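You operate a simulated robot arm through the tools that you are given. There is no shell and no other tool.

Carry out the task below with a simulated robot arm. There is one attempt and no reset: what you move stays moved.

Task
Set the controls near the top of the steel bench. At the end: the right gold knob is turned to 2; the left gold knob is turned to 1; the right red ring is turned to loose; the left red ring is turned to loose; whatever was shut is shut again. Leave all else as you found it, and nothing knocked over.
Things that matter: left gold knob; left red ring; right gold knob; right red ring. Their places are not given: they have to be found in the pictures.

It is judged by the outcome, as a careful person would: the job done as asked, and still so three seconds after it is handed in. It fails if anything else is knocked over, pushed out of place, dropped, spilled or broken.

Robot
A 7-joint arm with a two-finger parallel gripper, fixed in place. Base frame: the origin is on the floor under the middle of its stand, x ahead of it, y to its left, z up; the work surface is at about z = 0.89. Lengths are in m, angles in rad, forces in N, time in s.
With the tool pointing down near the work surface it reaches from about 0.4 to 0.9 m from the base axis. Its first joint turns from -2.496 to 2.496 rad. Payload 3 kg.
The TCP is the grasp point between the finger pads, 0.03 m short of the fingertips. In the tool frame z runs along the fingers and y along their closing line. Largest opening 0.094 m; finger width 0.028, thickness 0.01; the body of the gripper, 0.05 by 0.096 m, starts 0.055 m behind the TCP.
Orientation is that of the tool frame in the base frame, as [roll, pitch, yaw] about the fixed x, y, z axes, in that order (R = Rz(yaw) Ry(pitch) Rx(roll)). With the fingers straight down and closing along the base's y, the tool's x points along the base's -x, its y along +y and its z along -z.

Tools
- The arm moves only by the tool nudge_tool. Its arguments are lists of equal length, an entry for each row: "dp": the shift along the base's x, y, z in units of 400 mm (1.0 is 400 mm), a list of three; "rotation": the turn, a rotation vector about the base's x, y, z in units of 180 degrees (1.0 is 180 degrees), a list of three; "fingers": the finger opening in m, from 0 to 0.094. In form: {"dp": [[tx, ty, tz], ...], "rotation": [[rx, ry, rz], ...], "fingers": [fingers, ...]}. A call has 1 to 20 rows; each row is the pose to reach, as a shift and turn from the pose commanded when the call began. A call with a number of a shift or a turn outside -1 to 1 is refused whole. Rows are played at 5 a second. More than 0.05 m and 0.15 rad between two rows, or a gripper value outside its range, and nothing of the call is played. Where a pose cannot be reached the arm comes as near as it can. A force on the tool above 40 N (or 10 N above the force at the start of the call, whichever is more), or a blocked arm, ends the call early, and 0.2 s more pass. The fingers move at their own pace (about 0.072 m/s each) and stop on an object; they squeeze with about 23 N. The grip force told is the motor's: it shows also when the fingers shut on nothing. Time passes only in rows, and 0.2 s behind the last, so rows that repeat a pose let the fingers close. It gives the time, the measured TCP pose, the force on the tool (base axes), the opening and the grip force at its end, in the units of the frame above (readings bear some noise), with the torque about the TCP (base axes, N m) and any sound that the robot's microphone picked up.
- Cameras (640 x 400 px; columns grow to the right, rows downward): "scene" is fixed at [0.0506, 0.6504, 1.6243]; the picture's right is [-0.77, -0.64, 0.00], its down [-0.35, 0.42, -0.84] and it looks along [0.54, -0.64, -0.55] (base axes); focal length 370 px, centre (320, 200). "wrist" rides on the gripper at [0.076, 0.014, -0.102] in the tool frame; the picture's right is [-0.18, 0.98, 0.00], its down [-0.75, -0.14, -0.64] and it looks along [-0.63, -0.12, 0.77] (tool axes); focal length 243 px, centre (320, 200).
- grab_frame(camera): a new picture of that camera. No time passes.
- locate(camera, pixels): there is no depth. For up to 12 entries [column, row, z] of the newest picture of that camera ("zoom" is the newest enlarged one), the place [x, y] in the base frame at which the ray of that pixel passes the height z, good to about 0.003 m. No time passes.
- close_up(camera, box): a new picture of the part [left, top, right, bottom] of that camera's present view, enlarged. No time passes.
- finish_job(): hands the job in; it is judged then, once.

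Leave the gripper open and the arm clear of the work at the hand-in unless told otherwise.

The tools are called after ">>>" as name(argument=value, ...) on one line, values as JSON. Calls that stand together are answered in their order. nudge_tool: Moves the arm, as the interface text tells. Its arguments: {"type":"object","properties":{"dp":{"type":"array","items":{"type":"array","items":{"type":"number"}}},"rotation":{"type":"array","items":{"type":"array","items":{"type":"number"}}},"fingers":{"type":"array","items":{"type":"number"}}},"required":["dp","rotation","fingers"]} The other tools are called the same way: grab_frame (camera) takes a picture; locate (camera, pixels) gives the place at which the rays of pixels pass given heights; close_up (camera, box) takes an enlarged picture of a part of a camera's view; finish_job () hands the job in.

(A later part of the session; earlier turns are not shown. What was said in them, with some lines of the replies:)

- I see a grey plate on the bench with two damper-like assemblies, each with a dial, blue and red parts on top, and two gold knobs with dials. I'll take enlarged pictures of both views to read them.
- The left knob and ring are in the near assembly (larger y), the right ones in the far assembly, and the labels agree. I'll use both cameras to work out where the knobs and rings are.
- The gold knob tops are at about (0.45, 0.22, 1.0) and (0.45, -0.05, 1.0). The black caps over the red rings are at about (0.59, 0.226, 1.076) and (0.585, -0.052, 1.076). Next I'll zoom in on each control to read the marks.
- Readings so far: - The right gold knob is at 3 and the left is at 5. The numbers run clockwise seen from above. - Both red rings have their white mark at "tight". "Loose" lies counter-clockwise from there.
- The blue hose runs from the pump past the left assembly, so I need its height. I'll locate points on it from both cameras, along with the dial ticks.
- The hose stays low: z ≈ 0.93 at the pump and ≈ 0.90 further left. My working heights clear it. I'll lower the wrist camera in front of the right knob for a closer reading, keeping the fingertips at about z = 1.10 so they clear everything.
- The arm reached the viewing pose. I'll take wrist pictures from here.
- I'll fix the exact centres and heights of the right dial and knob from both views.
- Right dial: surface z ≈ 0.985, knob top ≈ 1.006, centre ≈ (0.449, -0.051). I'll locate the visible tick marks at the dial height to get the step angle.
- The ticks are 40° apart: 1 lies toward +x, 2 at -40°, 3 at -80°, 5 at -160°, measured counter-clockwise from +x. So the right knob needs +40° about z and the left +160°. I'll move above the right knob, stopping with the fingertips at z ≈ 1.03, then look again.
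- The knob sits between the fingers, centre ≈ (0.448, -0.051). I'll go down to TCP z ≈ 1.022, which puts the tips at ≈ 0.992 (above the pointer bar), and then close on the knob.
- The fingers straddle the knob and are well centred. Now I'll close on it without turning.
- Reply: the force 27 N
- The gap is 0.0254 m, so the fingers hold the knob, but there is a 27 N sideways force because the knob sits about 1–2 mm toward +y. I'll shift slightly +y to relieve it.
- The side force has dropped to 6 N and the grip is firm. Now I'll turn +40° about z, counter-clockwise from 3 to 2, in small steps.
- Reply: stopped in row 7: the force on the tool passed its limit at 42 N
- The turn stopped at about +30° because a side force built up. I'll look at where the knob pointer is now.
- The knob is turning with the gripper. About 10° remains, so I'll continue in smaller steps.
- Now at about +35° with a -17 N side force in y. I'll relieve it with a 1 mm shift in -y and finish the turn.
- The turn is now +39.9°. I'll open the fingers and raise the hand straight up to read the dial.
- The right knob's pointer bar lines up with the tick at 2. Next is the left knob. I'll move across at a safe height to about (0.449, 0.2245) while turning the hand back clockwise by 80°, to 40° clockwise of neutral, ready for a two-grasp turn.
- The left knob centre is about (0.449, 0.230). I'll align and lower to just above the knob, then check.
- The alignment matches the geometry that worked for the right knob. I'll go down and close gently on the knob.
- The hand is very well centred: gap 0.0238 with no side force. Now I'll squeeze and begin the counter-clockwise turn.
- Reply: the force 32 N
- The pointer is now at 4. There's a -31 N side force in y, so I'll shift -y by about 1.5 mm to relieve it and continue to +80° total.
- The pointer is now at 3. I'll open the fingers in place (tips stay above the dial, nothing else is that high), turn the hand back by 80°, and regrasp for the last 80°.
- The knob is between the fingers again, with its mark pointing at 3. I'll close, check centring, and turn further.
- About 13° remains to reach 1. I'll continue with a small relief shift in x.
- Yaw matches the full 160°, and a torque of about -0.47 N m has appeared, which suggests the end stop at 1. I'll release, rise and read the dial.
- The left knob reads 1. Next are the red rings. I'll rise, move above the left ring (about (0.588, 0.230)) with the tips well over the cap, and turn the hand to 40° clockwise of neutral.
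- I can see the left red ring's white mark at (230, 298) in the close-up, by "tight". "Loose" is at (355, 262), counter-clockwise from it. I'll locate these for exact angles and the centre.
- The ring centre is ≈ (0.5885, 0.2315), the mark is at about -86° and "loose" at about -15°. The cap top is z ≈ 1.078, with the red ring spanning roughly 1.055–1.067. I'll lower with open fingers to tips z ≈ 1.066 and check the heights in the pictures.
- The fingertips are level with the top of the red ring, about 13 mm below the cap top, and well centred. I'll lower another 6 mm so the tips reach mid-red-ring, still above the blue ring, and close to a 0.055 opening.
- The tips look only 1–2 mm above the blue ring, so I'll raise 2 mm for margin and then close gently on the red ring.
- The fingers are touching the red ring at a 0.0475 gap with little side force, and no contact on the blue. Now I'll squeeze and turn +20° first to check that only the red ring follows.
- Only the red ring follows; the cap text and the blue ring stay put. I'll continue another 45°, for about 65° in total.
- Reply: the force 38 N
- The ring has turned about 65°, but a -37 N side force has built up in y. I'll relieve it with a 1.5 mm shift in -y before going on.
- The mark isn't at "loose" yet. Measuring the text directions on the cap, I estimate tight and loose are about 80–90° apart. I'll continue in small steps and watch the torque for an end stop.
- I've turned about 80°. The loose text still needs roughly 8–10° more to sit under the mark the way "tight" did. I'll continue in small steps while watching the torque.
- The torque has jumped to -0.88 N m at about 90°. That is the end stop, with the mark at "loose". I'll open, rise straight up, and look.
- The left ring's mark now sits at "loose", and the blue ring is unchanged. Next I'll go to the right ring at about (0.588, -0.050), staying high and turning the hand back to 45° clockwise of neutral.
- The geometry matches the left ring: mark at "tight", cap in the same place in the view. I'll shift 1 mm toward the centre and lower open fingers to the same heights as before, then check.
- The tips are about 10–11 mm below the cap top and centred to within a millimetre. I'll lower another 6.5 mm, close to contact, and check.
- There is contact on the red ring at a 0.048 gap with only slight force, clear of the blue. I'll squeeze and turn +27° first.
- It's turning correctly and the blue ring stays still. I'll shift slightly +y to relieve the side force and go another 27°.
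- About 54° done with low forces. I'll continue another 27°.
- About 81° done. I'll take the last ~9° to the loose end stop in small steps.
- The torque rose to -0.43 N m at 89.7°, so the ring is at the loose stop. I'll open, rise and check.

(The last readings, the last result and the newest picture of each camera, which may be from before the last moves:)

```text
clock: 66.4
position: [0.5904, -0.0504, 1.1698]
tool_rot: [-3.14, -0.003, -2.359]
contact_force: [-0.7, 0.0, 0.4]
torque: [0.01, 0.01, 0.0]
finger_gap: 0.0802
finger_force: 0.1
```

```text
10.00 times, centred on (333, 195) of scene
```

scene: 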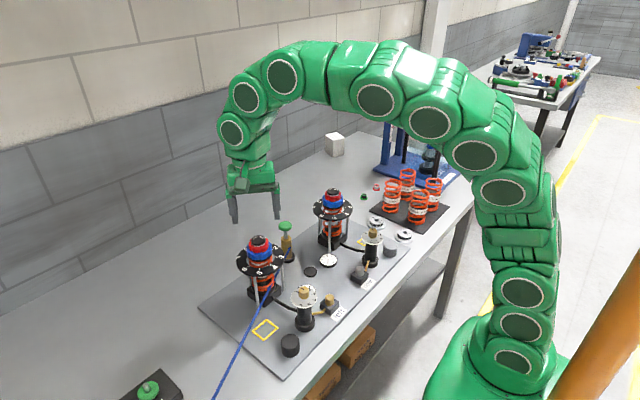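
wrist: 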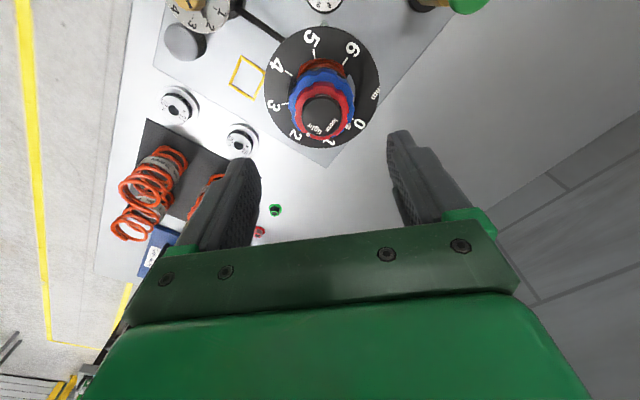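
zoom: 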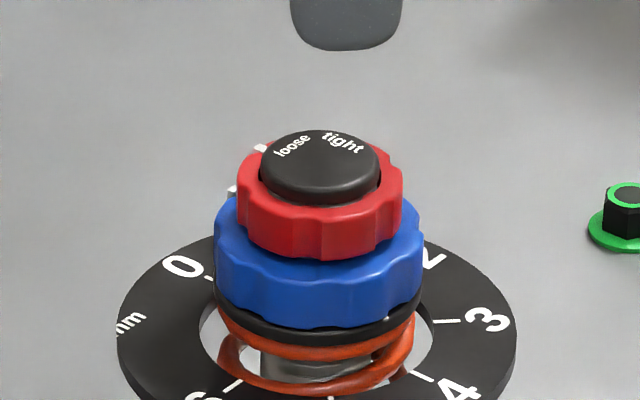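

Both rings are at "loose", and the blue ring's white tab hasn't moved. I'll retreat up to the starting area, clear of the work, with the gripper open, and then check everything.

>>> nudge_tool(dp=[[0, 0, 0.08], [0, 0, 0.16], [-0.05, 0, 0.22], [-0.1, 0, 0.28], [-0.15, 0.01, 0.34], [-0.2, 0.02, 0.386], [-0.25, 0.03, 0.386], [-0.3, 0.04, 0.386], [-0.35, 0.05, 0.386], [-0.35, 0.05, 0.386]], rotation=[[0, 0, -0.03], [0, 0, -0.06], [0, 0, -0.09], [0, 0, -0.12], [0, 0, -0.15], [0, 0, -0.18], [0, 0, -0.21], [0, 0, -0.235], [0, 0, -0.249], [0, 0, -0.249]], fingers=[0.094, 0.094, 0.094, 0.094, 0.094, 0.094, 0.094, 0.094, 0.094, 0.094])

>>> grab_frame(camera="scene")

>>> grab_frame(camera="wrist")

>>> close_up(camera="wrist", box=[270, 30, 366, 90])

>>> close_up(camera="wrist", box=[274, 110, 370, 180])

>>> close_up(camera="wrist", box=[440, 80, 536, 160])

>>> close_up(camera="wrist", box=[440, 0, 536, 60])

>>> close_up(camera="scene", box=[200, 170, 420, 370])

```text
clock: 68.6
position: [0.4505, -0.03, 1.3267]
tool_rot: [-3.137, 0.0, 3.141]
contact_force: [0.7, 0.7, -0.5]
torque: [-0.04, 0.01, -0.02]
finger_gap: 0.094
finger_force: 0.0
```

```text
taken
```

scene: 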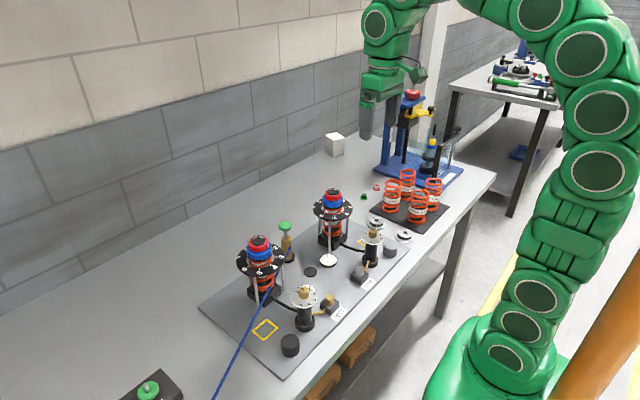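

```text
taken
```

wrist: 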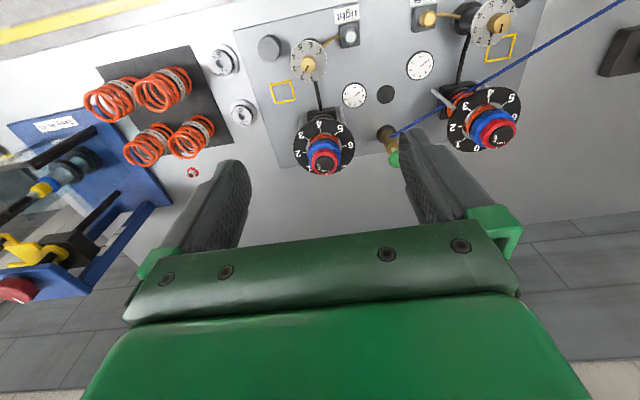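

```text
6.67 times, centred on (318, 60) of wrist
```

zoom: 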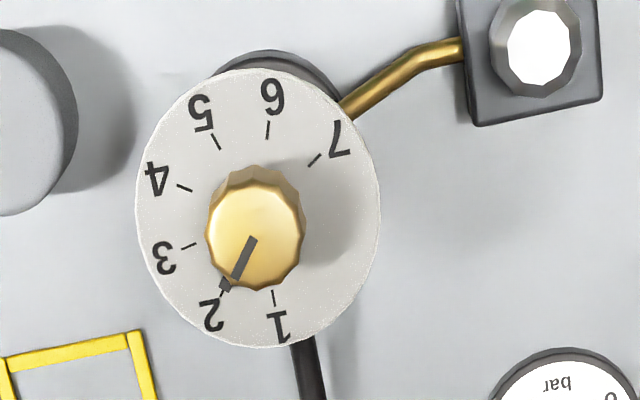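

```text
5.71 times, centred on (322, 145) of wrist
```

zoom: 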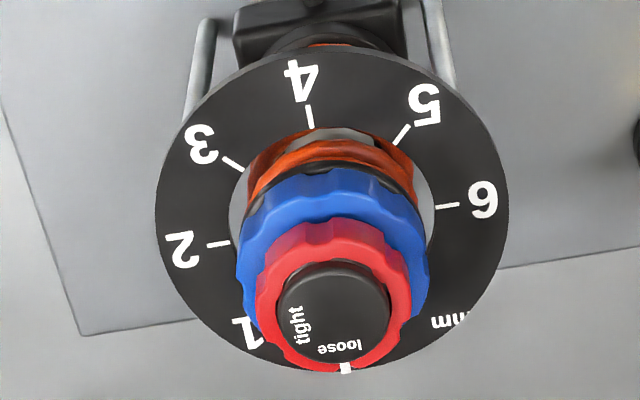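

```text
5.00 times, centred on (488, 120) of wrist
```

zoom: 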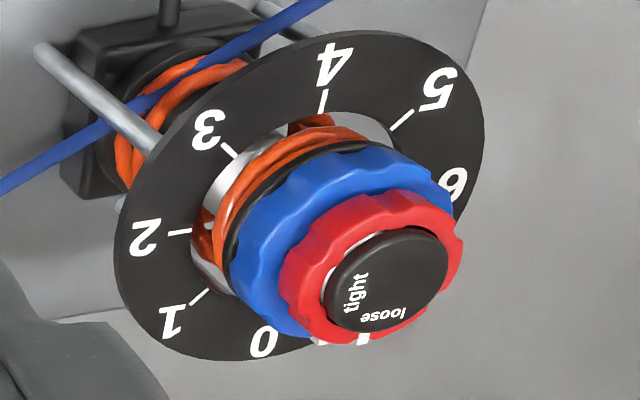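

```text
6.67 times, centred on (488, 30) of wrist
```

zoom: 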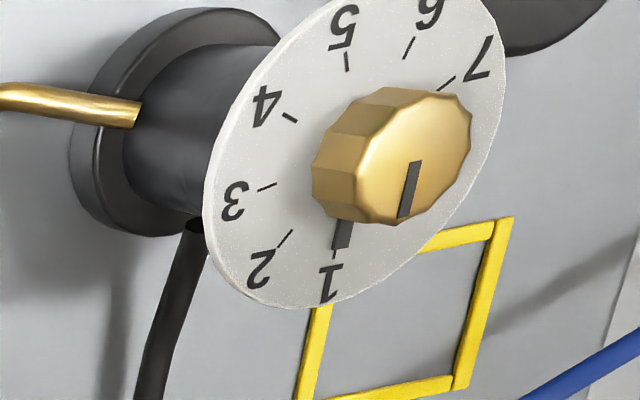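

```text
2.00 times, centred on (310, 270) of scene
```

zoom: 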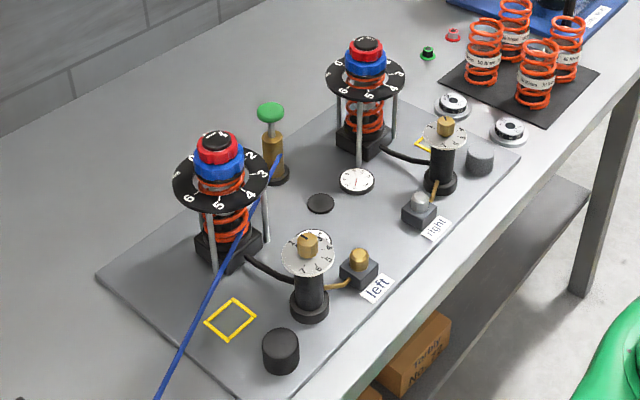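

Final check from the starting pose:
- **Right gold knob:** at 2.
- **Left gold knob:** at 1.
- **Red rings:** both white marks at "loose".
- **Blue rings:** in their original positions.
- **Everything else:** the caps, valves, gauges, hose and springs look as they did at the start. I opened nothing that was shut.

The gripper is open and clear of the work, so I'll hand the job in.

>>> finish_job()

```text
The job is handed in.
```

I set all four controls and handed the job in. I haven't seen the judge's result.

| Control | Before | Now |
|---|---|---|
| Right gold knob | 3 | 2 |
| Left gold knob | 5 | 1 |
| Right red ring | tight | loose |
| Left red ring | tight | loose |

- **How I checked:** in the last pictures, both knob pointers line up with their ticks and both rings' white marks sit at "loose". Both rings also reached an end stop at about 90°.
- **Everything else:** the blue rings, valves, caps, gauges, hose and springs look the same as at the start. Nothing was knocked over.
- **Shut things:** I didn't open anything that was shut, so nothing needed closing again.

The arm is back near where it started, clear of the bench, with the gripper open.
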